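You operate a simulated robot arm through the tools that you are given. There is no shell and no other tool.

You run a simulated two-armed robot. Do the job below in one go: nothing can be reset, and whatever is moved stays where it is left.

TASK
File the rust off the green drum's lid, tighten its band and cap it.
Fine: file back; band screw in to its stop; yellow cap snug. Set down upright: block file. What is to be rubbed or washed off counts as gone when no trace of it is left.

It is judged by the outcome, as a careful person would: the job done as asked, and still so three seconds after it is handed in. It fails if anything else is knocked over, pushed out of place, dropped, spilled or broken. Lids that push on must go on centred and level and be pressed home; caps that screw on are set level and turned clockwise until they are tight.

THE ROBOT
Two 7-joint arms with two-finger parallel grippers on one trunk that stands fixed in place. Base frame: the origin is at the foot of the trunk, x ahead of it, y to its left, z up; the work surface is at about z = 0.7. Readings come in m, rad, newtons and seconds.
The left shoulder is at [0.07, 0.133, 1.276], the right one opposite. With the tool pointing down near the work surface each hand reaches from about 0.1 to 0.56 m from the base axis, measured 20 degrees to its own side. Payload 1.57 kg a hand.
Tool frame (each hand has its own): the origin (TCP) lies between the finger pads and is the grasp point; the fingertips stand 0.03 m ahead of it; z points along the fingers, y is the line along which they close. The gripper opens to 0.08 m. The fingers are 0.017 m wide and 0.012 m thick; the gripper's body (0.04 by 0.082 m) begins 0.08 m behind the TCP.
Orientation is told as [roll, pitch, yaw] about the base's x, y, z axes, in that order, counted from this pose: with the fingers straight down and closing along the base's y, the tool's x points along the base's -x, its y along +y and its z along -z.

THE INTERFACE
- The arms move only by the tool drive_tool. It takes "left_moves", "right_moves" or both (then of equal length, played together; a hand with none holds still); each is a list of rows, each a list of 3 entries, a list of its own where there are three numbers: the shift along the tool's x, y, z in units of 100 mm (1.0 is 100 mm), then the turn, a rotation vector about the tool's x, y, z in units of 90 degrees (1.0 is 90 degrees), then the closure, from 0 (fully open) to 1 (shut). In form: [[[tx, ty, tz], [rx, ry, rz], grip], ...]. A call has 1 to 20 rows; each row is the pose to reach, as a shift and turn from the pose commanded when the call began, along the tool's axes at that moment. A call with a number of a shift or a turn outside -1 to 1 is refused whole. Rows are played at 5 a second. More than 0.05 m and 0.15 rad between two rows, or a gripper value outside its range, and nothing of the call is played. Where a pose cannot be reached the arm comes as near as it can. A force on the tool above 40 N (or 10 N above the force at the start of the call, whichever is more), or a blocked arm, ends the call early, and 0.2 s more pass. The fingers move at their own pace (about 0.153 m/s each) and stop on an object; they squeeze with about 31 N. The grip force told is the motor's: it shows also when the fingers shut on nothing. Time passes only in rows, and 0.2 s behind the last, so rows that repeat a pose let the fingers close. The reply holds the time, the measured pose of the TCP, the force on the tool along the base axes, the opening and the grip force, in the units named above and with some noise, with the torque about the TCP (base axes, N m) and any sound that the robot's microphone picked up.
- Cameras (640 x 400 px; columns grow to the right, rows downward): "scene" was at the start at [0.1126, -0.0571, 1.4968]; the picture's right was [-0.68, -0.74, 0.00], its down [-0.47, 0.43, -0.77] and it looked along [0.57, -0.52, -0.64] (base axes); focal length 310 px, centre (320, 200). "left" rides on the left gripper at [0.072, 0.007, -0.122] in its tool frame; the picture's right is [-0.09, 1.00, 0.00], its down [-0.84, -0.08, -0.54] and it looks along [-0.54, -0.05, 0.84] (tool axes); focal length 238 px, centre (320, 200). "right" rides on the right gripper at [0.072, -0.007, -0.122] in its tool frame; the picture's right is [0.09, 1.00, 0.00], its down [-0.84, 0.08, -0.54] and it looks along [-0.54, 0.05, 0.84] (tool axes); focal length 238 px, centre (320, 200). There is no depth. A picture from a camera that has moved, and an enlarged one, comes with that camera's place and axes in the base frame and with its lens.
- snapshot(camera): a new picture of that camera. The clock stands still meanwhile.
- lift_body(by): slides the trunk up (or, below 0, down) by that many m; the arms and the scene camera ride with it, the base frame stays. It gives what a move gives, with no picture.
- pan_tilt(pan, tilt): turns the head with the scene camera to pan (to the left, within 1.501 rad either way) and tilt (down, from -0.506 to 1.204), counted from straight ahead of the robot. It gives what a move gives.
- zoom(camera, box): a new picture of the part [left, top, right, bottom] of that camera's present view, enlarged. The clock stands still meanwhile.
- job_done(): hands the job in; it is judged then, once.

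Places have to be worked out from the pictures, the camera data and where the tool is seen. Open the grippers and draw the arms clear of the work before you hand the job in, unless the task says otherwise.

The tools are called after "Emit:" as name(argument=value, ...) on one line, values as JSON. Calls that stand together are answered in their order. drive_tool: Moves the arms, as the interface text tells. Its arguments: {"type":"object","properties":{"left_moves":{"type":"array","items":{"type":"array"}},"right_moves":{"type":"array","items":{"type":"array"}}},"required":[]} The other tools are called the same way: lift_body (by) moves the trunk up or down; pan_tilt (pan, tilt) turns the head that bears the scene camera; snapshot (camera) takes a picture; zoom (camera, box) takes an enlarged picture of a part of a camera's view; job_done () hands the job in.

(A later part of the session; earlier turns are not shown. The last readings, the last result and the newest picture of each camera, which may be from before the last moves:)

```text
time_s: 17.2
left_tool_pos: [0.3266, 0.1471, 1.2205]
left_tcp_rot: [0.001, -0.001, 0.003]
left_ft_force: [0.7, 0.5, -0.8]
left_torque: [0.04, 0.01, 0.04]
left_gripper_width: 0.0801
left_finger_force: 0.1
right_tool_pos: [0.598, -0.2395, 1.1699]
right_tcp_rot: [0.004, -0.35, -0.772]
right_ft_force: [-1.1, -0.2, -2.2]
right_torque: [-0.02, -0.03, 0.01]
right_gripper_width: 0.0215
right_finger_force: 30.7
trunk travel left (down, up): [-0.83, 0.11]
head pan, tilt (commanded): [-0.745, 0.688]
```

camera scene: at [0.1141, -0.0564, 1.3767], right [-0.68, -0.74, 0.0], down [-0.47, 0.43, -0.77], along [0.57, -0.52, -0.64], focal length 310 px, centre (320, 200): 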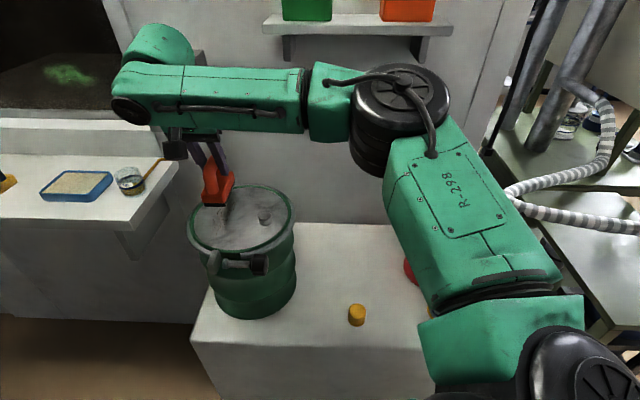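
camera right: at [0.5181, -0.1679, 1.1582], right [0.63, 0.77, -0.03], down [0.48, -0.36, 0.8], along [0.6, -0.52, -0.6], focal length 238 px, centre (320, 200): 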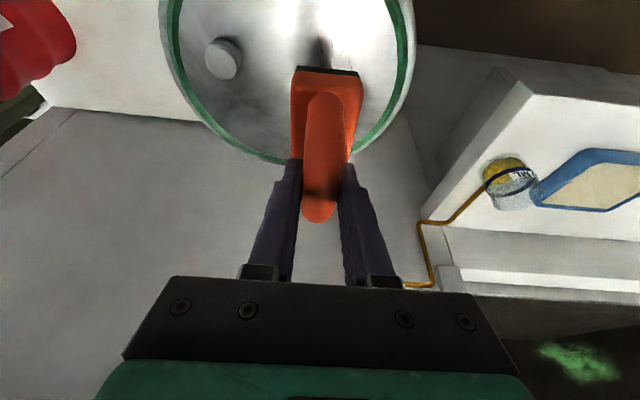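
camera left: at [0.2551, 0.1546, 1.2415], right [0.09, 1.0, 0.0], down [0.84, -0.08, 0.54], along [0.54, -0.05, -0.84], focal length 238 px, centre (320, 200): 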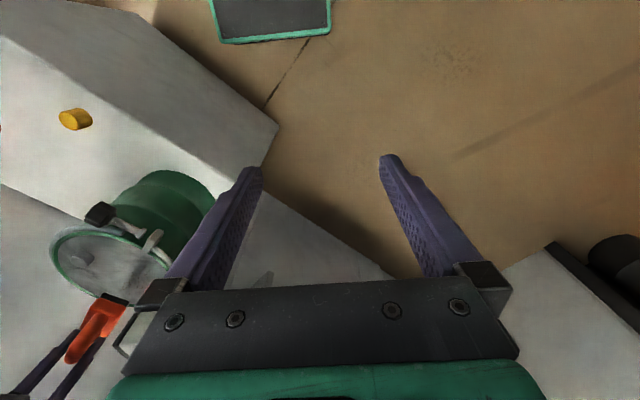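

Now I lower straight down: first 0.1 m, then to just above the lid.

Emit:
drive_tool(right_moves=[[[0.084, 0.02, 0.236], [0, 0, 0], 1], [[0.168, 0.03, 0.472], [0, 0, 0], 1], [[0.251, 0.04, 0.707], [0, 0, 0], 1], [[0.335, 0.049, 0.943], [0, 0, 0], 1]])

Emit:
drive_tool(right_moves=[[[0.04, 0, 0.113], [0, 0, 0], 1], [[0.08, 0, 0.226], [0, 0, 0], 1], [[0.12, 0, 0.338], [0, 0, 0], 1], [[0.12, 0, 0.338], [0, 0, 0], 1]])

Emit:
snapshot(camera="right")

Emit:
zoom(camera="scene", box=[150, 170, 340, 330])

```text
time_s: 18.2
left_tool_pos: [0.3266, 0.1467, 1.2211]
left_tcp_rot: [0.0, 0.0, 0.002]
left_ft_force: [0.3, 0.1, 0.1]
left_torque: [-0.01, 0.01, 0.01]
left_gripper_width: 0.08
left_finger_force: 0.1
right_tool_pos: [0.5954, -0.2395, 1.0716]
right_tcp_rot: [0.002, -0.35, -0.771]
right_ft_force: [0.4, 0.3, -1.8]
right_torque: [0.01, 0.01, -0.04]
right_gripper_width: 0.0216
right_finger_force: 31.1
right hand out of reach, approached as far as the arm can: row 3, 4
trunk travel left (down, up): [-0.83, 0.11]
head pan, tilt (commanded): [-0.745, 0.688]
```

```text
time_s: 19.2
left_tool_pos: [0.3273, 0.1467, 1.2202]
left_tcp_rot: [0.0, 0.001, 0.002]
left_ft_force: [0.3, -0.6, -0.5]
left_torque: [0.0, 0.02, -0.04]
left_gripper_width: 0.08
left_finger_force: 0.0
right_tool_pos: [0.5867, -0.2444, 1.0379]
right_tcp_rot: [0.004, -0.348, -0.77]
right_ft_force: [-0.5, 0.4, -2.4]
right_torque: [0.01, -0.01, 0.0]
right_gripper_width: 0.021
right_finger_force: 30.9
right hand out of reach, approached as far as the arm can: row 2, 3, 4
trunk travel left (down, up): [-0.83, 0.11]
head pan, tilt (commanded): [-0.745, 0.688]
```

```text
taken
camera right: at [0.504, -0.1734, 1.1276], right [0.63, 0.77, -0.03], down [0.48, -0.36, 0.8], along [0.61, -0.52, -0.6], focal length 238 px, centre (320, 200)
```

right: 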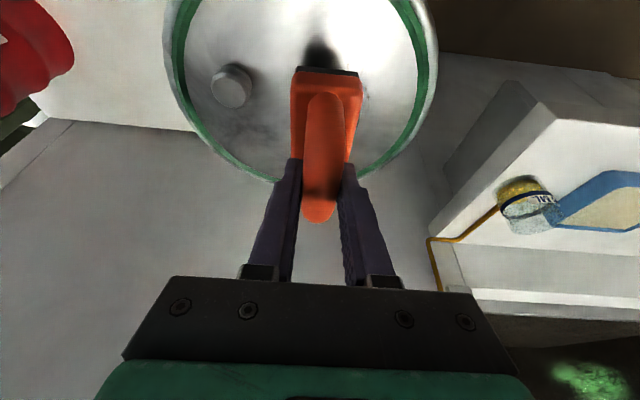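

```text
2.50 times, centred on (245, 250) of scene
camera zoom: at [0.1131, -0.057, 1.4767], right [-0.68, -0.74, 0.0], down [-0.47, 0.43, -0.77], along [0.57, -0.52, -0.64], focal length 775 px, centre (508, 75)
```

zoom: 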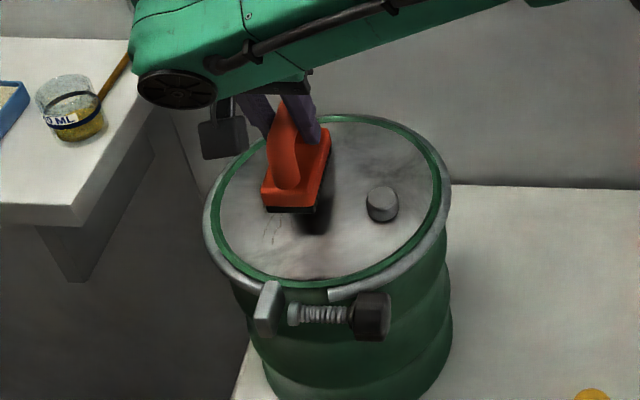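

The reach got tighter with the higher shoulder, so this seems a wrist limit rather than stretch. Let me view the whole arm to understand its shape.

Emit:
snapshot(camera="scene")

Emit:
snapshot(camera="left")

```text
taken
camera scene: at [0.1131, -0.057, 1.4767], right [-0.68, -0.74, 0.0], down [-0.47, 0.43, -0.77], along [0.57, -0.52, -0.64], focal length 310 px, centre (320, 200)
```

scene: 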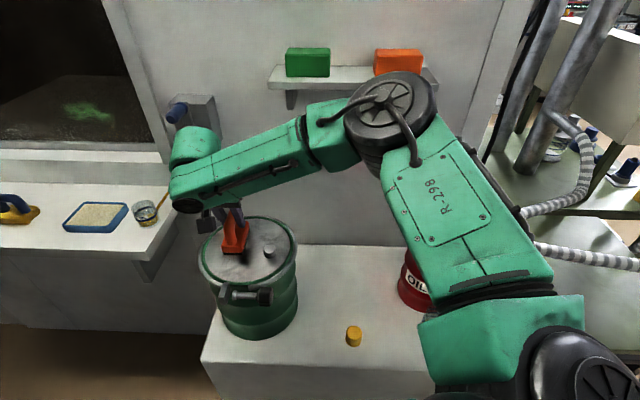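

```text
taken
camera left: at [0.2542, 0.1542, 1.3418], right [0.09, 1.0, 0.0], down [0.84, -0.08, 0.54], along [0.54, -0.05, -0.84], focal length 238 px, centre (320, 200)
```

left: 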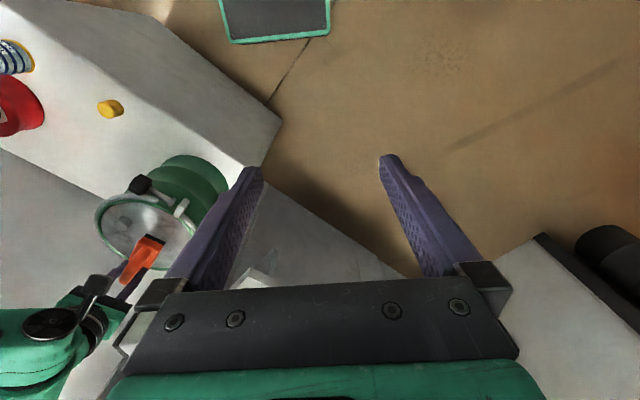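

The elbow isn't stretched, so a wrist joint limit blocks this heading. I'll turn the tool about the vertical to yaw ≈ 0 (tilt then points straight ahead), raising 3 cm, and see whether the reach improves; the file's 0.08 x 0.043 base can cover the rust in that heading too.

Emit:
drive_tool(right_moves=[[[-0.05, 0, -0.14], [-0.028, 0, -0.077], 1], [[-0.103, 0, -0.282], [-0.056, 0, -0.154], 1], [[-0.103, 0, -0.282], [-0.084, 0, -0.231], 1], [[-0.103, 0, -0.282], [-0.112, 0, -0.308], 1], [[-0.103, 0, -0.282], [-0.14, 0, -0.385], 1], [[-0.103, 0, -0.282], [-0.168, 0, -0.462], 1], [[-0.103, 0, -0.282], [-0.168, 0, -0.462], 1]])

Emit:
snapshot(camera="right")

Emit:
snapshot(camera="scene")

```text
time_s: 20.8
left_tool_pos: [0.3269, 0.1468, 1.2197]
left_tcp_rot: [0.001, 0.0, 0.002]
left_ft_force: [0.7, -0.7, 0.1]
left_torque: [0.0, -0.01, 0.01]
left_gripper_width: 0.0802
left_finger_force: 0.1
right_tool_pos: [0.5879, -0.2444, 1.0689]
right_tcp_rot: [0.002, -0.351, 0.001]
right_ft_force: [-0.5, 0.6, -2.3]
right_torque: [0.01, -0.05, -0.02]
right_gripper_width: 0.0211
right_finger_force: 31.3
trunk travel left (down, up): [-0.83, 0.11]
head pan, tilt (commanded): [-0.745, 0.688]
```

```text
taken
camera right: at [0.4784, -0.2523, 1.1573], right [-0.09, 1.0, -0.03], down [0.6, 0.08, 0.8], along [0.8, 0.05, -0.6], focal length 238 px, centre (320, 200)
```

right: 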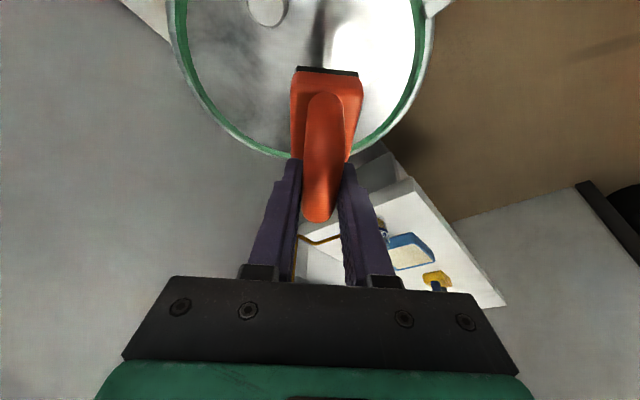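

```text
taken
camera scene: at [0.1132, -0.057, 1.4767], right [-0.68, -0.74, 0.0], down [-0.47, 0.43, -0.77], along [0.57, -0.52, -0.64], focal length 310 px, centre (320, 200)
```

scene: 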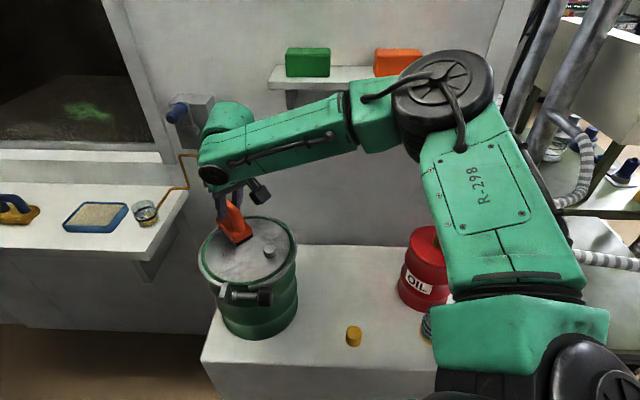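

With yaw ≈ 0 the pose is reached fine. I move to above the rust centre (0.606,-0.237) and down to z ≈ 1.02 (file base about 1 cm above the lid).

Emit:
drive_tool(right_moves=[[[0, 0.025, 0.13], [0, 0, 0], 1], [[0, 0.05, 0.26], [0, 0, 0], 1], [[0, 0.074, 0.39], [0, 0, 0], 1], [[0, 0.074, 0.522], [0, 0, 0], 1], [[0, 0.074, 0.522], [0, 0, 0], 1]])

Emit:
zoom(camera="scene", box=[180, 180, 320, 290])

Emit:
zoom(camera="left", box=[40, 140, 260, 340])

```text
time_s: 22.0
left_tool_pos: [0.3267, 0.1472, 1.2202]
left_tcp_rot: [-0.001, 0.0, 0.002]
left_ft_force: [0.9, -0.6, 0.4]
left_torque: [0.01, 0.0, -0.02]
left_gripper_width: 0.0801
left_finger_force: 0.0
right_tool_pos: [0.605, -0.2367, 1.0193]
right_tcp_rot: [0.002, -0.352, 0.004]
right_ft_force: [0.5, 0.4, -1.8]
right_torque: [0.0, -0.01, -0.01]
right_gripper_width: 0.0215
right_finger_force: 31.2
trunk travel left (down, up): [-0.83, 0.11]
head pan, tilt (commanded): [-0.745, 0.688]
```

```text
3.64 times, centred on (250, 235) of scene
camera zoom: at [0.113, -0.0571, 1.4767], right [-0.68, -0.74, 0.0], down [-0.47, 0.43, -0.77], along [0.57, -0.52, -0.64], focal length 1128 px, centre (574, 73)
```

zoom: 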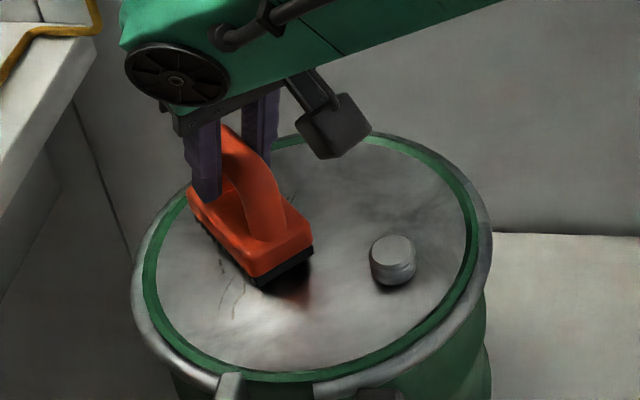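

```text
2.00 times, centred on (150, 240) of left
camera zoom: at [0.2541, 0.1541, 1.3418], right [0.09, 1.0, 0.0], down [0.84, -0.08, 0.54], along [0.54, -0.05, -0.84], focal length 477 px, centre (660, 120)
```

zoom: 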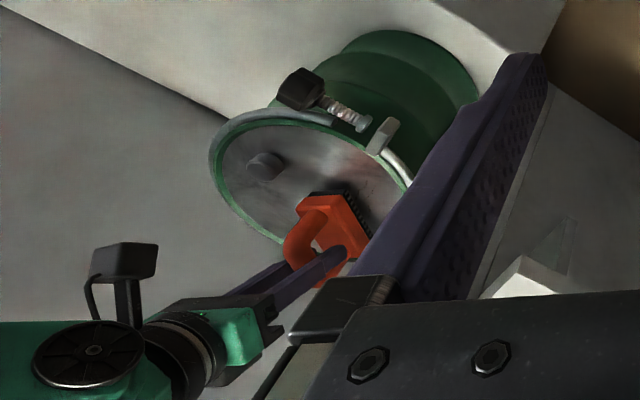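

The file hovers just above the rust with streaks visible on both sides. I lower in small steps to find contact.

Emit:
drive_tool(right_moves=[[[0.0137, 0, 0.0376], [0, 0, 0], 1], [[0.0274, 0, 0.0752], [0, 0, 0], 1], [[0.0274, 0, 0.0752], [0, 0, 0], 1]])

```text
time_s: 22.8
left_tool_pos: [0.3255, 0.1466, 1.2207]
left_tcp_rot: [0.001, 0.001, 0.002]
left_ft_force: [-0.3, 0.1, 0.1]
left_torque: [0.04, -0.02, 0.0]
left_gripper_width: 0.0799
left_finger_force: 0.0
right_tool_pos: [0.6056, -0.2368, 1.0118]
right_tcp_rot: [0.003, -0.351, 0.0]
right_ft_force: [0.0, -0.6, -1.2]
right_torque: [0.0, 0.07, 0.01]
right_gripper_width: 0.0214
right_finger_force: 31.3
trunk travel left (down, up): [-0.83, 0.11]
head pan, tilt (commanded): [-0.745, 0.688]
```

Emit:
drive_tool(right_moves=[[[0.0068, 0, 0.0188], [0, 0, 0], 1], [[0.0137, 0, 0.0376], [0, 0, 0], 1], [[0.0137, 0, 0.0376], [0, 0, 0], 1]])

```text
time_s: 23.6
left_tool_pos: [0.3241, 0.1482, 1.2222]
left_tcp_rot: [-0.002, -0.002, 0.003]
left_ft_force: [0.5, 0.3, 0.3]
left_torque: [0.01, -0.01, -0.01]
left_gripper_width: 0.0799
left_finger_force: 0.1
right_tool_pos: [0.6038, -0.2358, 1.0105]
right_tcp_rot: [0.002, -0.36, 0.002]
right_ft_force: [5.4, -4.1, 21.1]
right_torque: [0.02, 0.56, 0.07]
right_gripper_width: 0.0213
right_finger_force: 31.0
trunk travel left (down, up): [-0.83, 0.11]
head pan, tilt (commanded): [-0.745, 0.688]
```

Contact at z ≈ 1.010 with 21 N, slightly heavier on the near edge. I ease off 1 mm, correct the pitch a touch, and make a first set of strokes along the rust.

Emit:
drive_tool(right_moves=[[[-0.003, 0, -0.009], [0, 0.008, 0], 1], [[0.072, 0.122, -0.037], [0, 0.008, 0], 1], [[0.147, 0.245, -0.064], [0, 0.008, 0], 1], [[0.072, 0.122, -0.037], [0, 0.008, 0], 1], [[-0.003, 0, -0.009], [0, 0.008, 0], 1], [[-0.069, -0.128, 0.014], [0, 0.008, 0], 1], [[-0.135, -0.255, 0.038], [0, 0.008, 0], 1], [[-0.069, -0.128, 0.014], [0, 0.008, 0], 1], [[-0.003, 0, -0.009], [0, 0.008, 0], 1]])

Emit:
zoom(camera="scene", box=[180, 180, 320, 290])

```text
time_s: 25.6
left_tool_pos: [0.3247, 0.1475, 1.2208]
left_tcp_rot: [-0.002, -0.003, 0.002]
left_ft_force: [0.5, 0.4, -0.5]
left_torque: [0.02, 0.01, -0.03]
left_gripper_width: 0.08
left_finger_force: 0.2
right_tool_pos: [0.6015, -0.2371, 1.0099]
right_tcp_rot: [-0.001, -0.342, 0.0]
right_ft_force: [1.7, -7.6, 19.6]
right_torque: [-0.03, 0.13, 0.07]
right_gripper_width: 0.0214
right_finger_force: 31.1
trunk travel left (down, up): [-0.83, 0.11]
head pan, tilt (commanded): [-0.745, 0.688]
```

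```text
3.64 times, centred on (250, 235) of scene
camera zoom: at [0.1085, -0.056, 1.4772], right [-0.68, -0.74, 0.0], down [-0.46, 0.43, -0.77], along [0.57, -0.52, -0.63], focal length 1128 px, centre (574, 73)
```

zoom: 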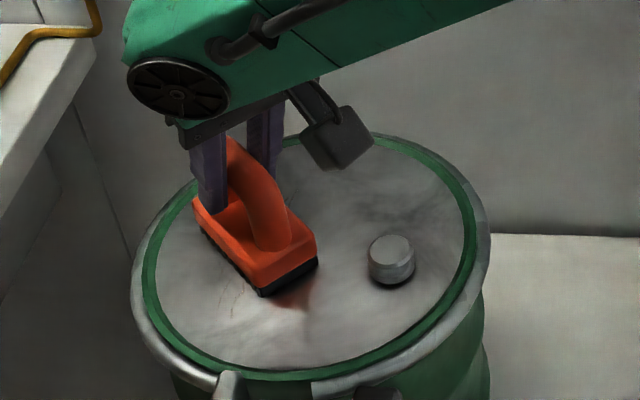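

The rust left of the file has nearly vanished already. I extend the strokes a bit at both ends and repeat.

Emit:
drive_tool(right_moves=[[[0.088, 0.16, -0.03], [0, 0, 0], 1], [[0.175, 0.32, -0.061], [0, 0, 0], 1], [[0.088, 0.16, -0.03], [0, 0, 0], 1], [[0, 0, 0], [0, 0, 0], 1], [[-0.111, -0.165, 0.039], [0, 0, 0], 1], [[-0.222, -0.33, 0.078], [0, 0, 0], 1], [[-0.111, -0.165, 0.039], [0, 0, 0], 1], [[0, 0, 0], [0, 0, 0], 1], [[0.088, 0.16, -0.03], [0, 0, 0], 1], [[0.175, 0.32, -0.061], [0, 0, 0], 1], [[0.088, 0.16, -0.03], [0, 0, 0], 1], [[0, 0, 0], [0, 0, 0], 1], [[-0.111, -0.165, 0.039], [0, 0, 0], 1], [[-0.222, -0.33, 0.078], [0, 0, 0], 1], [[-0.111, -0.165, 0.039], [0, 0, 0], 1], [[0, 0, 0], [0, 0, 0], 1]])

Emit:
zoom(camera="scene", box=[180, 180, 320, 290])

Emit:
snapshot(camera="right")

```text
time_s: 29.0
left_tool_pos: [0.3244, 0.1484, 1.2217]
left_tcp_rot: [-0.002, -0.001, 0.0]
left_ft_force: [0.6, 1.1, 0.9]
left_torque: [0.0, -0.02, -0.03]
left_gripper_width: 0.0802
left_finger_force: 0.0
right_tool_pos: [0.6023, -0.2371, 1.0094]
right_tcp_rot: [0.0, -0.343, -0.001]
right_ft_force: [0.3, -4.1, 14.9]
right_torque: [0.07, 0.22, 0.06]
right_gripper_width: 0.0213
right_finger_force: 31.6
right hand out of reach, approached as far as the arm can: row 6, 14
trunk travel left (down, up): [-0.83, 0.11]
head pan, tilt (commanded): [-0.745, 0.688]
```

```text
3.64 times, centred on (250, 235) of scene
camera zoom: at [0.1097, -0.0559, 1.4772], right [-0.68, -0.74, 0.0], down [-0.47, 0.43, -0.77], along [0.57, -0.52, -0.63], focal length 1128 px, centre (574, 73)
```

zoom: 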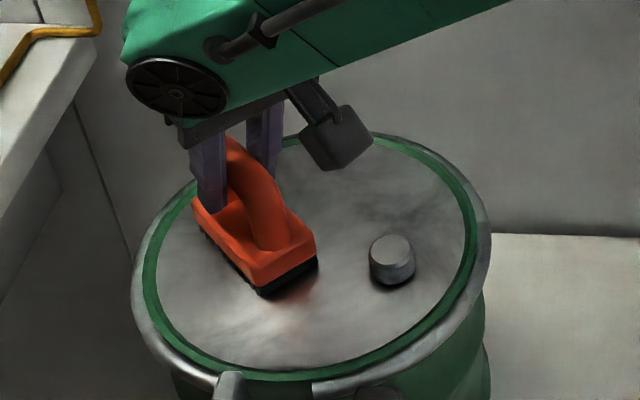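

```text
taken
camera right: at [0.495, -0.2443, 1.1005], right [-0.09, 1.0, -0.03], down [0.61, 0.08, 0.79], along [0.79, 0.05, -0.61], focal length 238 px, centre (320, 200)
```

right: 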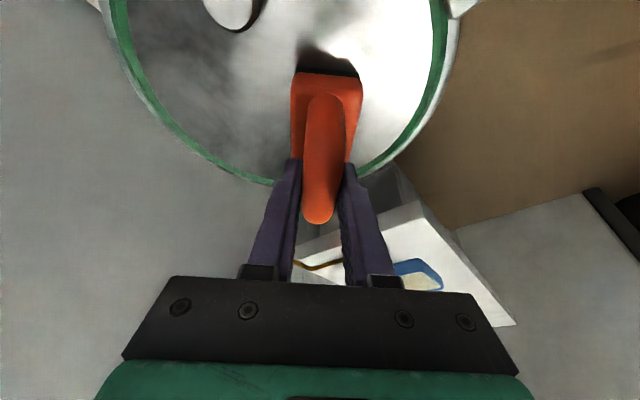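

The visible marks are gone. I lift the file 7 cm and draw it back toward the robot to inspect the whole lid.

Emit:
drive_tool(right_moves=[[[-0.06, 0, -0.17], [0, 0, 0], 1], [[-0.12, 0, -0.33], [0, 0, 0], 1], [[-0.23, 0, -0.66], [0, 0, 0], 1], [[-0.04, 0.2, -0.73], [0, 0, 0], 1], [[0.15, 0.4, -0.79], [0, 0, 0], 1], [[0.34, 0.6, -0.86], [0, 0, 0], 1], [[0.53, 0.8, -0.92], [0, 0, 0], 1]])

Emit:
zoom(camera="scene", box=[180, 180, 320, 290])

Emit:
snapshot(camera="right")

```text
time_s: 30.6
left_tool_pos: [0.326, 0.1477, 1.2201]
left_tcp_rot: [-0.001, 0.0, 0.002]
left_ft_force: [-0.1, -0.2, -0.2]
left_torque: [-0.03, -0.05, -0.01]
left_gripper_width: 0.08
left_finger_force: 0.2
right_tool_pos: [0.5215, -0.1567, 1.0775]
right_tcp_rot: [0.002, -0.34, 0.0]
right_ft_force: [0.0, 0.2, -1.0]
right_torque: [-0.03, -0.01, 0.05]
right_gripper_width: 0.0215
right_finger_force: 31.0
trunk travel left (down, up): [-0.83, 0.11]
head pan, tilt (commanded): [-0.745, 0.688]
```

```text
3.64 times, centred on (250, 235) of scene
camera zoom: at [0.1123, -0.056, 1.4768], right [-0.68, -0.74, 0.0], down [-0.47, 0.43, -0.77], along [0.57, -0.52, -0.63], focal length 1128 px, centre (574, 73)
```

zoom: 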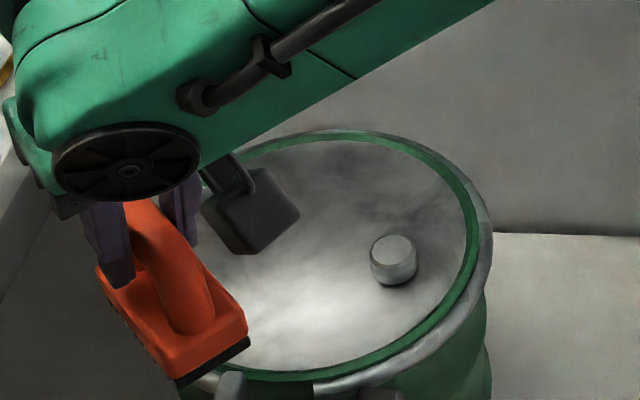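

```text
taken
camera right: at [0.415, -0.1641, 1.1686], right [-0.09, 1.0, -0.03], down [0.61, 0.08, 0.79], along [0.79, 0.05, -0.61], focal length 238 px, centre (320, 200)
```

right: 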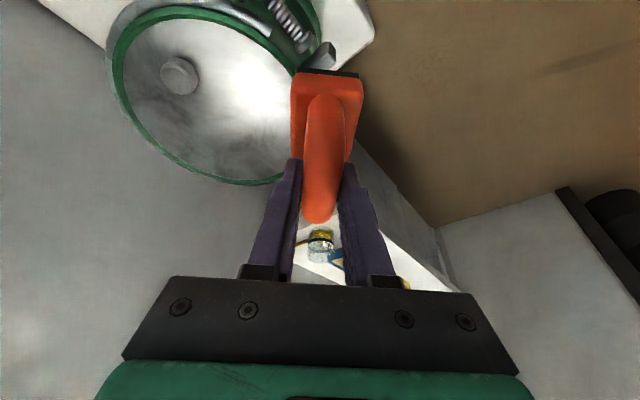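

The right camera sees the lid well now; I zoom in to look for leftover traces.

Emit:
zoom(camera="right", box=[100, 10, 310, 190])

Emit:
zoom(camera="right", box=[200, 60, 300, 190])

```text
2.22 times, centred on (205, 100) of right
camera zoom: at [0.415, -0.1641, 1.1686], right [-0.09, 1.0, -0.03], down [0.61, 0.08, 0.79], along [0.79, 0.05, -0.61], focal length 530 px, centre (576, 422)
```

zoom: 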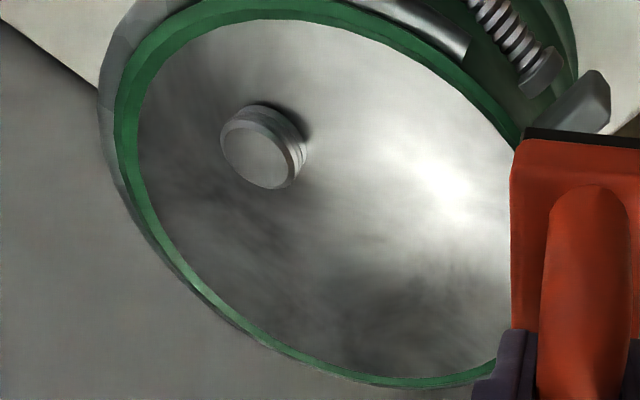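

```text
3.08 times, centred on (250, 125) of right
camera zoom: at [0.415, -0.1641, 1.1686], right [-0.09, 1.0, -0.03], down [0.61, 0.08, 0.79], along [0.79, 0.05, -0.61], focal length 733 px, centre (535, 431)
```

zoom: 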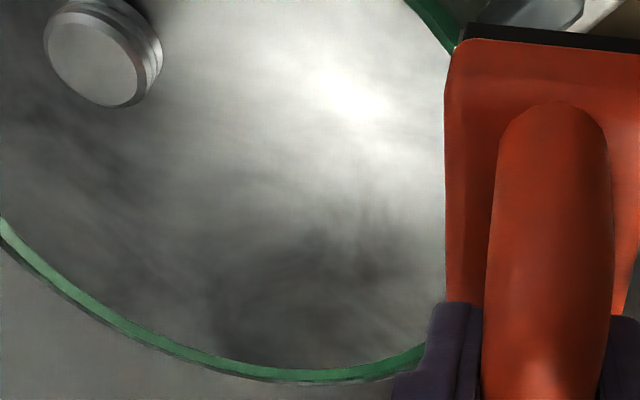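

No traces are visible now; I'll recheck once the file is out of the view. I carry the file back over the drum toward its place, turning back to yaw -0.77 on the way.

Emit:
drive_tool(right_moves=[[[0.07, -0.25, -0.025], [0.02, 0, 0.058], 1], [[0.14, -0.5, -0.05], [0.041, 0, 0.116], 1], [[0.21, -0.75, -0.075], [0.062, 0, 0.174], 1], [[0.283, -1.0, -0.1], [0.082, 0, 0.232], 1]])

Emit:
drive_tool(right_moves=[[[-0.056, -0.245, 0.02], [0.02, 0, 0.058], 1], [[-0.112, -0.49, 0.04], [0.041, 0, 0.116], 1], [[-0.168, -0.735, 0.06], [0.062, 0, 0.174], 1], [[-0.224, -0.983, 0.079], [0.082, 0, 0.232], 1]])

Emit:
snapshot(camera="scene")

```text
time_s: 31.6
left_tool_pos: [0.3262, 0.1453, 1.2217]
left_tcp_rot: [0.002, 0.0, 0.001]
left_ft_force: [-0.2, 0.2, -0.4]
left_torque: [0.01, 0.03, 0.03]
left_gripper_width: 0.0801
left_finger_force: 0.0
right_tool_pos: [0.4937, -0.2577, 1.0767]
right_tcp_rot: [0.002, -0.34, -0.387]
right_ft_force: [0.4, -0.5, -1.4]
right_torque: [0.01, 0.04, 0.0]
right_gripper_width: 0.0212
right_finger_force: 30.8
trunk travel left (down, up): [-0.83, 0.11]
head pan, tilt (commanded): [-0.745, 0.688]
```

```text
time_s: 32.6
left_tool_pos: [0.3264, 0.1458, 1.2199]
left_tcp_rot: [0.001, -0.001, 0.003]
left_ft_force: [-0.3, -0.7, 0.3]
left_torque: [0.01, -0.01, 0.03]
left_gripper_width: 0.0796
left_finger_force: 0.1
right_tool_pos: [0.4784, -0.3589, 1.0776]
right_tcp_rot: [0.003, -0.336, -0.773]
right_ft_force: [0.5, 0.2, -1.5]
right_torque: [0.05, 0.0, -0.02]
right_gripper_width: 0.0212
right_finger_force: 31.1
trunk travel left (down, up): [-0.83, 0.11]
head pan, tilt (commanded): [-0.745, 0.688]
```

```text
taken
camera scene: at [0.1128, -0.0582, 1.4767], right [-0.68, -0.74, 0.0], down [-0.47, 0.43, -0.77], along [0.57, -0.52, -0.64], focal length 310 px, centre (320, 200)
```

scene: 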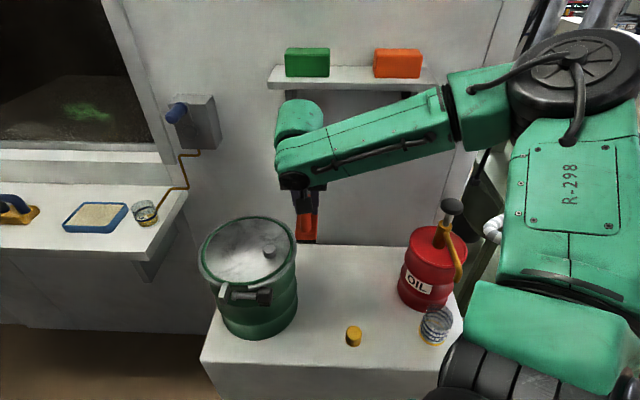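

The lid is now in clear view; I zoom on it to verify every streak is gone.

Emit:
zoom(camera="scene", box=[196, 205, 306, 295])

Emit:
zoom(camera="scene", box=[205, 215, 265, 275])

Emit:
snapshot(camera="right")

```text
4.44 times, centred on (251, 250) of scene
camera zoom: at [0.1128, -0.0582, 1.4767], right [-0.68, -0.74, 0.0], down [-0.47, 0.43, -0.77], along [0.57, -0.52, -0.64], focal length 1378 px, centre (627, -22)
```

zoom: 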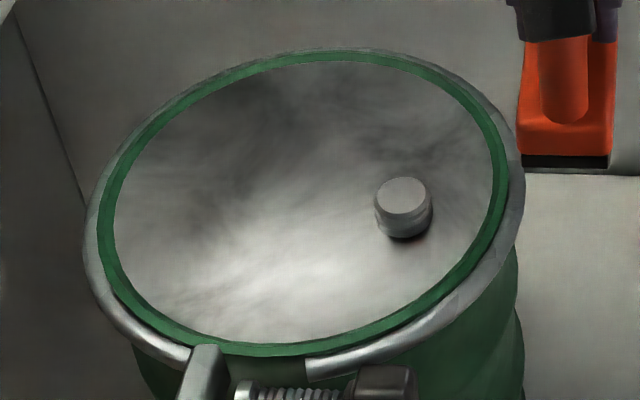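

```text
6.67 times, centred on (235, 245) of scene
camera zoom: at [0.1128, -0.0582, 1.4767], right [-0.68, -0.74, 0.0], down [-0.47, 0.43, -0.77], along [0.57, -0.52, -0.64], focal length 2067 px, centre (887, -100)
```

zoom: 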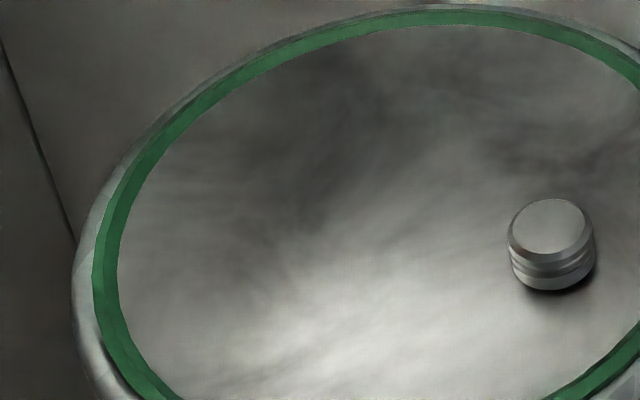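

```text
taken
camera right: at [0.3977, -0.2887, 1.1681], right [0.63, 0.77, -0.03], down [0.49, -0.37, 0.79], along [0.6, -0.51, -0.61], focal length 238 px, centre (320, 200)
```

right: 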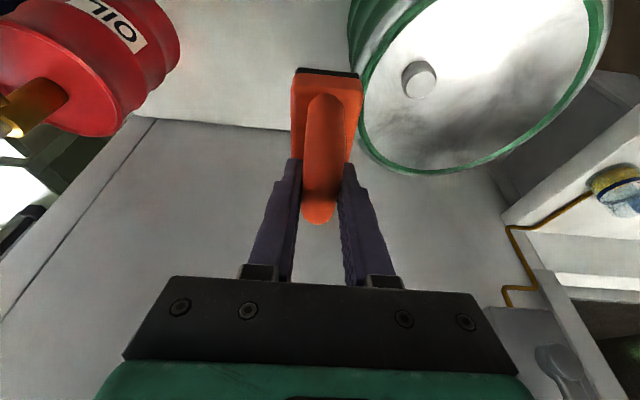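

Emit:
zoom(camera="right", box=[460, 20, 600, 170])

Emit:
zoom(camera="scene", box=[212, 218, 252, 268])

```text
2.67 times, centred on (530, 95) of right
camera zoom: at [0.3977, -0.2887, 1.1681], right [0.63, 0.77, -0.03], down [0.49, -0.37, 0.79], along [0.6, -0.51, -0.61], focal length 636 px, centre (-240, 480)
```

zoom: 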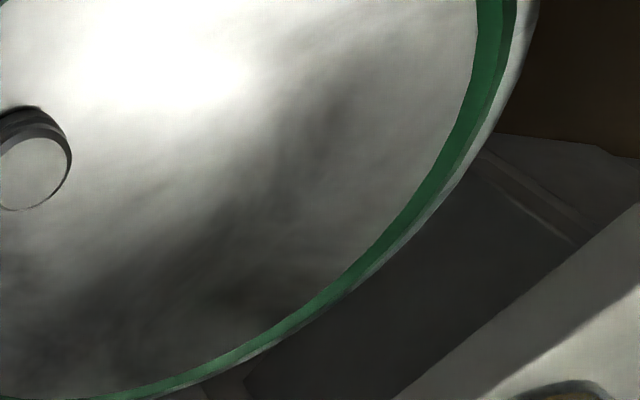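

```text
8.00 times, centred on (232, 243) of scene
camera zoom: at [0.1128, -0.0582, 1.4767], right [-0.68, -0.74, 0.0], down [-0.47, 0.43, -0.77], along [0.57, -0.52, -0.64], focal length 2480 px, centre (1024, -144)
```

zoom: 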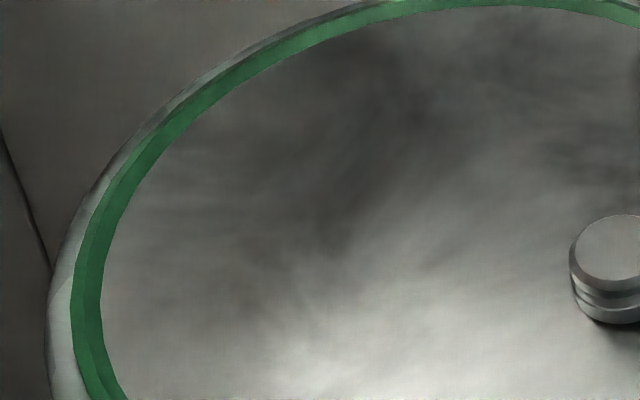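

The lid is clean. I move the file laterally back over its spot, then lower the trunk by 0.1 m as when I picked it.

Emit:
drive_tool(right_moves=[[[-0.165, -0.236, 0.058], [0, 0, 0], 1], [[-0.33, -0.472, 0.117], [0, 0, 0], 1], [[-0.5, -0.71, 0.176], [0, 0, 0], 1], [[-0.66, -0.945, 0.234], [0, 0, 0], 1]])

Emit:
lift_body(by=-0.1)

```text
time_s: 33.6
left_tool_pos: [0.3267, 0.1464, 1.2211]
left_tcp_rot: [0.001, 0.001, 0.002]
left_ft_force: [-0.4, -0.1, 1.0]
left_torque: [0.0, -0.01, -0.02]
left_gripper_width: 0.0799
left_finger_force: 0.2
right_tool_pos: [0.4637, -0.4759, 1.0765]
right_tcp_rot: [0.001, -0.336, -0.772]
right_ft_force: [0.2, 0.2, -2.1]
right_torque: [-0.01, -0.04, 0.01]
right_gripper_width: 0.0211
right_finger_force: 31.1
trunk travel left (down, up): [-0.83, 0.11]
head pan, tilt (commanded): [-0.745, 0.688]
```

```text
time_s: 35.0
left_tool_pos: [0.3268, 0.1465, 1.1206]
left_tcp_rot: [0.002, 0.0, 0.003]
left_ft_force: [0.0, -0.2, 0.1]
left_torque: [0.01, -0.01, 0.01]
left_gripper_width: 0.0799
left_finger_force: 0.2
right_tool_pos: [0.4641, -0.4738, 0.9771]
right_tcp_rot: [0.0, -0.338, -0.772]
right_ft_force: [0.2, 0.1, -1.7]
right_torque: [0.01, 0.0, 0.01]
right_gripper_width: 0.0212
right_finger_force: 31.2
trunk travel left (down, up): [-0.73, 0.21]
head pan, tilt (commanded): [-0.745, 0.688]
```

Emit:
drive_tool(right_moves=[[[0.065, -0.03, 0.242], [0, -0.003, 0], 1], [[0.13, -0.06, 0.485], [0, -0.003, 0], 1], [[0.195, -0.09, 0.727], [0, -0.003, 0], 1], [[0.26, -0.122, 0.969], [0, -0.003, 0], 1], [[0.26, -0.122, 0.969], [0, -0.003, 0], 1]])

Emit:
snapshot(camera="scene")

Emit:
snapshot(camera="right")

```text
time_s: 36.2
left_tool_pos: [0.326, 0.1467, 1.1191]
left_tcp_rot: [0.0, 0.002, 0.001]
left_ft_force: [-0.1, -0.4, 0.9]
left_torque: [0.02, 0.0, 0.02]
left_gripper_width: 0.0802
left_finger_force: 0.1
right_tool_pos: [0.4602, -0.4873, 0.8766]
right_tcp_rot: [0.001, -0.343, -0.771]
right_ft_force: [1.0, -0.5, -1.2]
right_torque: [-0.02, -0.03, -0.01]
right_gripper_width: 0.021
right_finger_force: 31.2
trunk travel left (down, up): [-0.73, 0.21]
head pan, tilt (commanded): [-0.745, 0.688]
```

```text
taken
camera scene: at [0.1126, -0.057, 1.3768], right [-0.68, -0.74, 0.0], down [-0.47, 0.43, -0.77], along [0.57, -0.52, -0.64], focal length 310 px, centre (320, 200)
```

scene: 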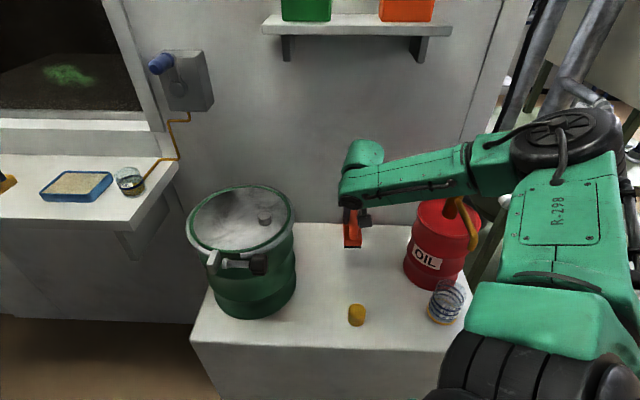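

```text
taken
camera right: at [0.379, -0.4175, 0.9669], right [0.63, 0.77, -0.03], down [0.49, -0.37, 0.79], along [0.6, -0.52, -0.61], focal length 238 px, centre (320, 200)
```

right: 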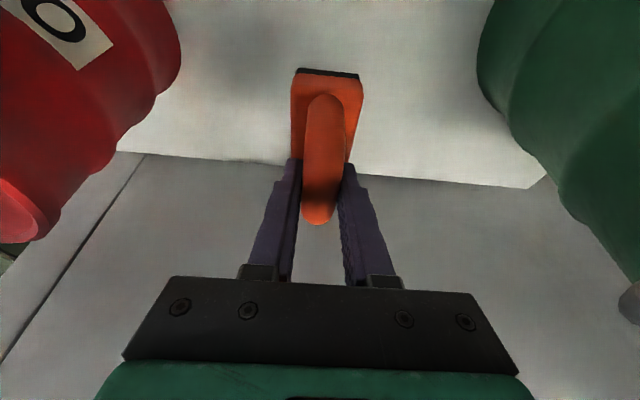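

The file is upright over its spot. I lower 0.1 m to just above the table, then touch down in small steps.

Emit:
drive_tool(right_moves=[[[0.084, 0, 0.235], [0, 0, 0], 1], [[0.168, 0, 0.471], [0, 0, 0], 1], [[0.252, 0, 0.706], [0, 0, 0], 1], [[0.323, 0, 0.904], [0, 0, 0], 1], [[0.336, 0, 0.942], [0, 0, 0], 1], [[0.336, 0, 0.942], [0, 0, 0], 1]])

```text
time_s: 37.6
left_tool_pos: [0.3262, 0.1477, 1.1204]
left_tcp_rot: [0.001, 0.001, 0.002]
left_ft_force: [0.2, 0.1, -0.4]
left_torque: [0.04, 0.01, -0.02]
left_gripper_width: 0.0801
left_finger_force: 0.0
right_tool_pos: [0.4615, -0.4873, 0.7773]
right_tcp_rot: [0.001, -0.342, -0.771]
right_ft_force: [0.0, -0.4, -1.9]
right_torque: [-0.01, -0.01, 0.01]
right_gripper_width: 0.0214
right_finger_force: 30.9
trunk travel left (down, up): [-0.73, 0.21]
head pan, tilt (commanded): [-0.745, 0.688]
```

Emit:
drive_tool(right_moves=[[[0.01, 0, 0.028], [0, 0, 0], 1], [[0.02, 0, 0.056], [0, 0, 0], 1], [[0.02, 0, 0.056], [0, 0, 0], 1]])

```text
time_s: 38.4
left_tool_pos: [0.327, 0.1477, 1.1205]
left_tcp_rot: [-0.001, 0.0, 0.003]
left_ft_force: [-0.6, 1.1, -0.8]
left_torque: [0.02, 0.04, -0.01]
left_gripper_width: 0.08
left_finger_force: 0.1
right_tool_pos: [0.4604, -0.4879, 0.7719]
right_tcp_rot: [0.002, -0.342, -0.771]
right_ft_force: [0.8, 0.8, -2.6]
right_torque: [-0.01, -0.01, -0.02]
right_gripper_width: 0.0212
right_finger_force: 30.8
trunk travel left (down, up): [-0.73, 0.21]
head pan, tilt (commanded): [-0.745, 0.688]
```

Emit:
drive_tool(right_moves=[[[0.007, 0, 0.019], [0, 0, 0], 1], [[0.007, 0, 0.019], [0, 0, 0], 1]])

```text
time_s: 39.0
left_tool_pos: [0.3261, 0.1474, 1.1202]
left_tcp_rot: [0.0, 0.0, 0.001]
left_ft_force: [-0.4, -0.4, -1.2]
left_torque: [0.01, -0.03, -0.01]
left_gripper_width: 0.0798
left_finger_force: 0.2
right_tool_pos: [0.4599, -0.4876, 0.7698]
right_tcp_rot: [0.002, -0.344, -0.772]
right_ft_force: [-0.2, -1.2, 3.7]
right_torque: [0.23, 0.16, -0.01]
right_gripper_width: 0.0211
right_finger_force: 31.3
trunk travel left (down, up): [-0.73, 0.21]
head pan, tilt (commanded): [-0.745, 0.688]
```

The file touches the table with about 5 N. I open the fingers.

Emit:
drive_tool(right_moves=[[[0, 0, 0], [0, 0, 0], 0.6], [[0, 0, 0], [0, 0, 0], 0.3], [[0, 0, 0], [0, 0, 0], 0], [[0, 0, 0], [0, 0, 0], 0]])

Emit:
snapshot(camera="right")

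```text
time_s: 40.0
left_tool_pos: [0.3265, 0.1467, 1.1207]
left_tcp_rot: [-0.003, 0.0, 0.002]
left_ft_force: [-0.4, -0.2, -0.4]
left_torque: [-0.02, -0.01, -0.03]
left_gripper_width: 0.0798
left_finger_force: 0.0
right_tool_pos: [0.4608, -0.4883, 0.7698]
right_tcp_rot: [0.002, -0.342, -0.771]
right_ft_force: [0.9, 1.1, 1.2]
right_torque: [0.01, 0.0, 0.0]
right_gripper_width: 0.0799
right_finger_force: 0.0
trunk travel left (down, up): [-0.73, 0.21]
head pan, tilt (commanded): [-0.745, 0.688]
```

```text
taken
camera right: at [0.3789, -0.4174, 0.8594], right [0.63, 0.77, -0.03], down [0.49, -0.37, 0.79], along [0.6, -0.52, -0.61], focal length 238 px, centre (320, 200)
```

right: 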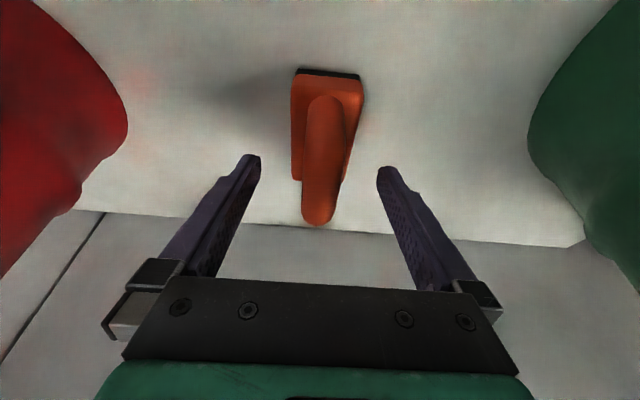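

The file stands upright at its old spot. I raise the hand straight up clear of it.

Emit:
drive_tool(right_moves=[[[-0.084, 0, -0.235], [0, 0, 0], 0], [[-0.168, 0, -0.471], [0, 0, 0], 0], [[-0.252, 0, -0.706], [0, 0, 0], 0], [[-0.336, 0, -0.942], [0, 0, 0], 0]])

Emit:
drive_tool(right_moves=[[[-0.084, 0, -0.235], [0, 0, 0], 0], [[-0.168, 0, -0.471], [0, 0, 0], 0], [[-0.252, 0, -0.706], [0, 0, 0], 0], [[-0.336, 0, -0.942], [0, 0, 0], 0]])

Emit:
zoom(camera="scene", box=[310, 190, 400, 290])

```text
time_s: 41.0
left_tool_pos: [0.3258, 0.1473, 1.121]
left_tcp_rot: [0.0, -0.001, 0.002]
left_ft_force: [-0.9, 0.6, -0.5]
left_torque: [0.0, -0.02, -0.03]
left_gripper_width: 0.0798
left_finger_force: 0.0
right_tool_pos: [0.4593, -0.4872, 0.8688]
right_tcp_rot: [0.002, -0.343, -0.773]
right_ft_force: [-0.1, -0.4, -0.7]
right_torque: [-0.01, -0.01, 0.02]
right_gripper_width: 0.0799
right_finger_force: 0.0
trunk travel left (down, up): [-0.73, 0.21]
head pan, tilt (commanded): [-0.745, 0.688]
```

```text
time_s: 42.0
left_tool_pos: [0.326, 0.1471, 1.1199]
left_tcp_rot: [0.0, 0.0, 0.002]
left_ft_force: [-0.2, 0.1, 0.9]
left_torque: [-0.01, -0.04, 0.0]
left_gripper_width: 0.0799
left_finger_force: 0.0
right_tool_pos: [0.4599, -0.4866, 0.9706]
right_tcp_rot: [0.001, -0.345, -0.771]
right_ft_force: [-0.1, 0.5, 0.1]
right_torque: [-0.01, 0.04, 0.02]
right_gripper_width: 0.0805
right_finger_force: 0.0
trunk travel left (down, up): [-0.73, 0.21]
head pan, tilt (commanded): [-0.745, 0.688]
```

```text
4.00 times, centred on (355, 240) of scene
camera zoom: at [0.112, -0.0566, 1.3768], right [-0.68, -0.74, 0.0], down [-0.47, 0.43, -0.77], along [0.57, -0.52, -0.63], focal length 1240 px, centre (180, 40)
```

zoom: 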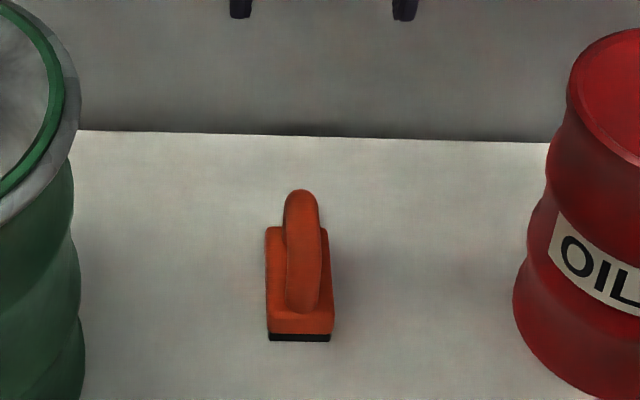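

The file stands exactly as before. Next the band screw: by stereo its hex head is near (0.452,-0.221,0.928), its axis points along (0.71,0.71,0) toward the lug. I move the hand to a free spot near (0.36,-0.33,1.05), removing the tilt, before turning the tool horizontal.

Emit:
drive_tool(right_moves=[[[0.18, 0.053, -0.17], [0, 0, 0], 0], [[0.36, 0.107, -0.34], [0, 0, 0], 0], [[0.54, 0.16, -0.51], [0, 0, 0], 0], [[0.718, 0.214, -0.681], [0, 0, 0], 0]])

Emit:
drive_tool(right_moves=[[[0.18, 0.053, -0.17], [0, 0.055, 0], 0], [[0.36, 0.107, -0.34], [0, 0.11, 0], 0], [[0.54, 0.16, -0.51], [0, 0.165, 0], 0], [[0.718, 0.214, -0.681], [0, 0.218, 0], 0]])

Emit:
snapshot(camera="right")

Emit:
snapshot(camera="scene")

```text
time_s: 43.0
left_tool_pos: [0.3259, 0.1458, 1.1216]
left_tcp_rot: [-0.001, -0.001, 0.001]
left_ft_force: [0.2, -0.3, -0.6]
left_torque: [0.0, -0.02, 0.02]
left_gripper_width: 0.0799
left_finger_force: 0.1
right_tool_pos: [0.4094, -0.4086, 1.0099]
right_tcp_rot: [-0.001, -0.343, -0.773]
right_ft_force: [-0.5, 0.6, -1.3]
right_torque: [0.0, -0.04, 0.06]
right_gripper_width: 0.08
right_finger_force: 0.1
trunk travel left (down, up): [-0.73, 0.21]
head pan, tilt (commanded): [-0.745, 0.688]
```

```text
time_s: 44.0
left_tool_pos: [0.3263, 0.1474, 1.1212]
left_tcp_rot: [-0.001, 0.0, 0.003]
left_ft_force: [0.2, 0.0, -0.1]
left_torque: [0.01, 0.0, -0.01]
left_gripper_width: 0.0802
left_finger_force: 0.1
right_tool_pos: [0.3608, -0.3309, 1.0483]
right_tcp_rot: [-0.002, -0.001, -0.769]
right_ft_force: [-0.2, 0.1, 0.4]
right_torque: [0.02, -0.01, 0.02]
right_gripper_width: 0.0799
right_finger_force: 0.0
trunk travel left (down, up): [-0.73, 0.21]
head pan, tilt (commanded): [-0.745, 0.688]
```

```text
taken
camera right: at [0.3054, -0.2855, 1.1708], right [0.63, 0.78, 0.0], down [0.65, -0.53, 0.54], along [0.42, -0.34, -0.84], focal length 238 px, centre (320, 200)
```

right: 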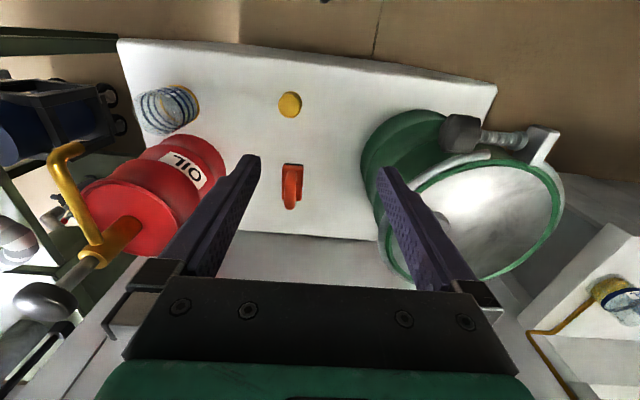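

```text
taken
camera scene: at [0.113, -0.0567, 1.3768], right [-0.68, -0.74, 0.0], down [-0.47, 0.43, -0.77], along [0.57, -0.52, -0.64], focal length 310 px, centre (320, 200)
```

scene: 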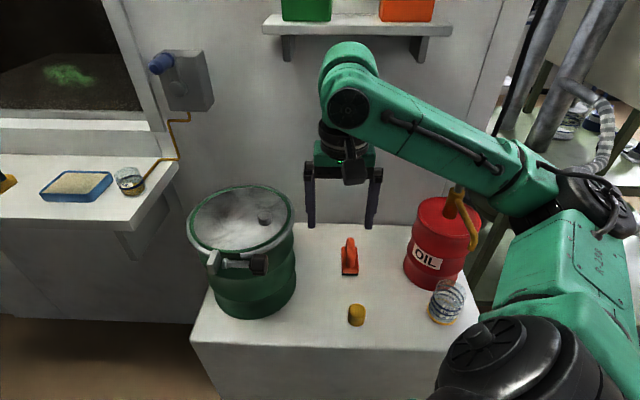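

The right camera shows the screw, head and lug well. I zoom in to measure the axis and the clearance to the drum.

Emit:
zoom(camera="right", box=[420, 90, 580, 190])

Emit:
zoom(camera="left", box=[40, 130, 240, 300])

Emit:
zoom(camera="scene", box=[200, 240, 280, 290])

```text
4.00 times, centred on (500, 140) of right
camera zoom: at [0.3054, -0.2855, 1.1708], right [0.63, 0.78, 0.0], down [0.65, -0.53, 0.54], along [0.42, -0.34, -0.84], focal length 953 px, centre (-400, 440)
```

zoom: 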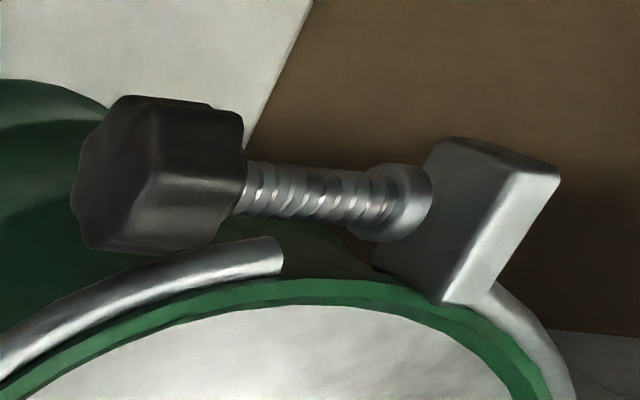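

```text
2.35 times, centred on (140, 215) of left
camera zoom: at [0.2541, 0.1544, 1.2418], right [0.09, 1.0, 0.0], down [0.84, -0.08, 0.54], along [0.54, -0.05, -0.84], focal length 561 px, centre (744, 165)
```

zoom: 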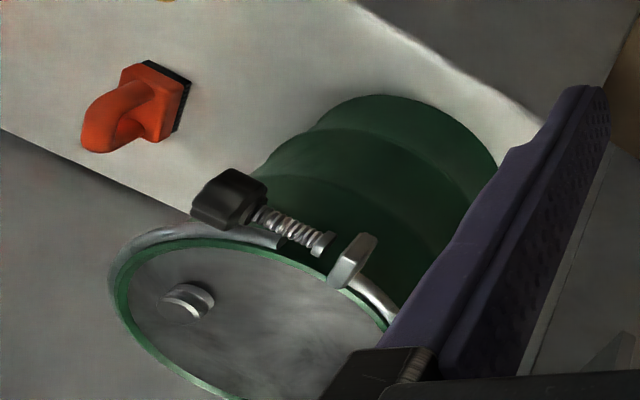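

```text
8.00 times, centred on (240, 265) of scene
camera zoom: at [0.113, -0.0567, 1.3768], right [-0.68, -0.74, 0.0], down [-0.47, 0.43, -0.77], along [0.57, -0.52, -0.64], focal length 2480 px, centre (960, -320)
```

zoom: 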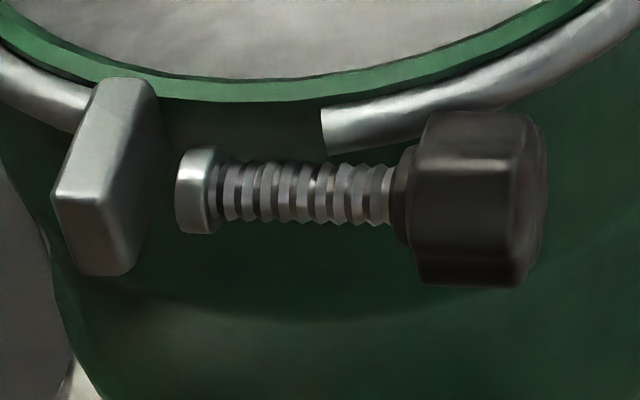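

Head centre confirmed at (0.452,-0.2205,0.930), tip at (0.498,-0.176,0.929), so the axis heads at 43.9°; the drum is close on the inner side, so I'll grip with fingers above and below and work in strokes of about ±30°. I now align the heading and swing the tool horizontal (−90° about tool x).

Emit:
drive_tool(right_moves=[[[0, 0, 0], [0, 0, 0.0227], 0]])

Emit:
drive_tool(right_moves=[[[0, 0, 0], [-0.083, 0, 0], 0], [[0, 0, 0], [-0.167, 0, 0], 0], [[0, 0, 0], [-0.25, 0, 0], 0], [[0, 0, 0], [-0.333, 0, 0], 0], [[0, 0, 0], [-0.417, 0, 0], 0], [[0, 0, 0], [-0.5, 0, 0], 0]])

Emit:
snapshot(camera="scene")

```text
time_s: 44.4
left_tool_pos: [0.325, 0.1455, 1.1224]
left_tcp_rot: [0.001, 0.0, 0.0]
left_ft_force: [0.1, 0.1, 1.1]
left_torque: [-0.02, -0.04, 0.01]
left_gripper_width: 0.0798
left_finger_force: 0.0
right_tool_pos: [0.3599, -0.3317, 1.049]
right_tcp_rot: [-0.001, 0.0, -0.805]
right_ft_force: [0.1, 0.8, 0.7]
right_torque: [-0.01, 0.0, 0.01]
right_gripper_width: 0.08
right_finger_force: 0.2
trunk travel left (down, up): [-0.73, 0.21]
head pan, tilt (commanded): [-0.745, 0.688]
```

```text
time_s: 45.8
left_tool_pos: [0.3255, 0.1468, 1.1197]
left_tcp_rot: [0.001, 0.0, 0.003]
left_ft_force: [-0.1, -0.1, -0.2]
left_torque: [0.01, -0.03, -0.04]
left_gripper_width: 0.0797
left_finger_force: 0.1
right_tool_pos: [0.3611, -0.3304, 1.0509]
right_tcp_rot: [0.789, -0.002, -0.809]
right_ft_force: [-0.1, -0.7, 0.1]
right_torque: [0.04, -0.01, -0.02]
right_gripper_width: 0.0801
right_finger_force: 0.2
trunk travel left (down, up): [-0.73, 0.21]
head pan, tilt (commanded): [-0.745, 0.688]
```

```text
taken
camera scene: at [0.112, -0.0576, 1.3768], right [-0.68, -0.74, 0.0], down [-0.47, 0.43, -0.77], along [0.57, -0.52, -0.64], focal length 310 px, centre (320, 200)
```

scene: 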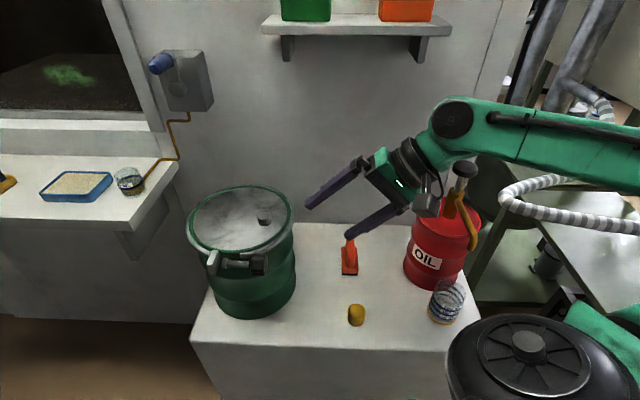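

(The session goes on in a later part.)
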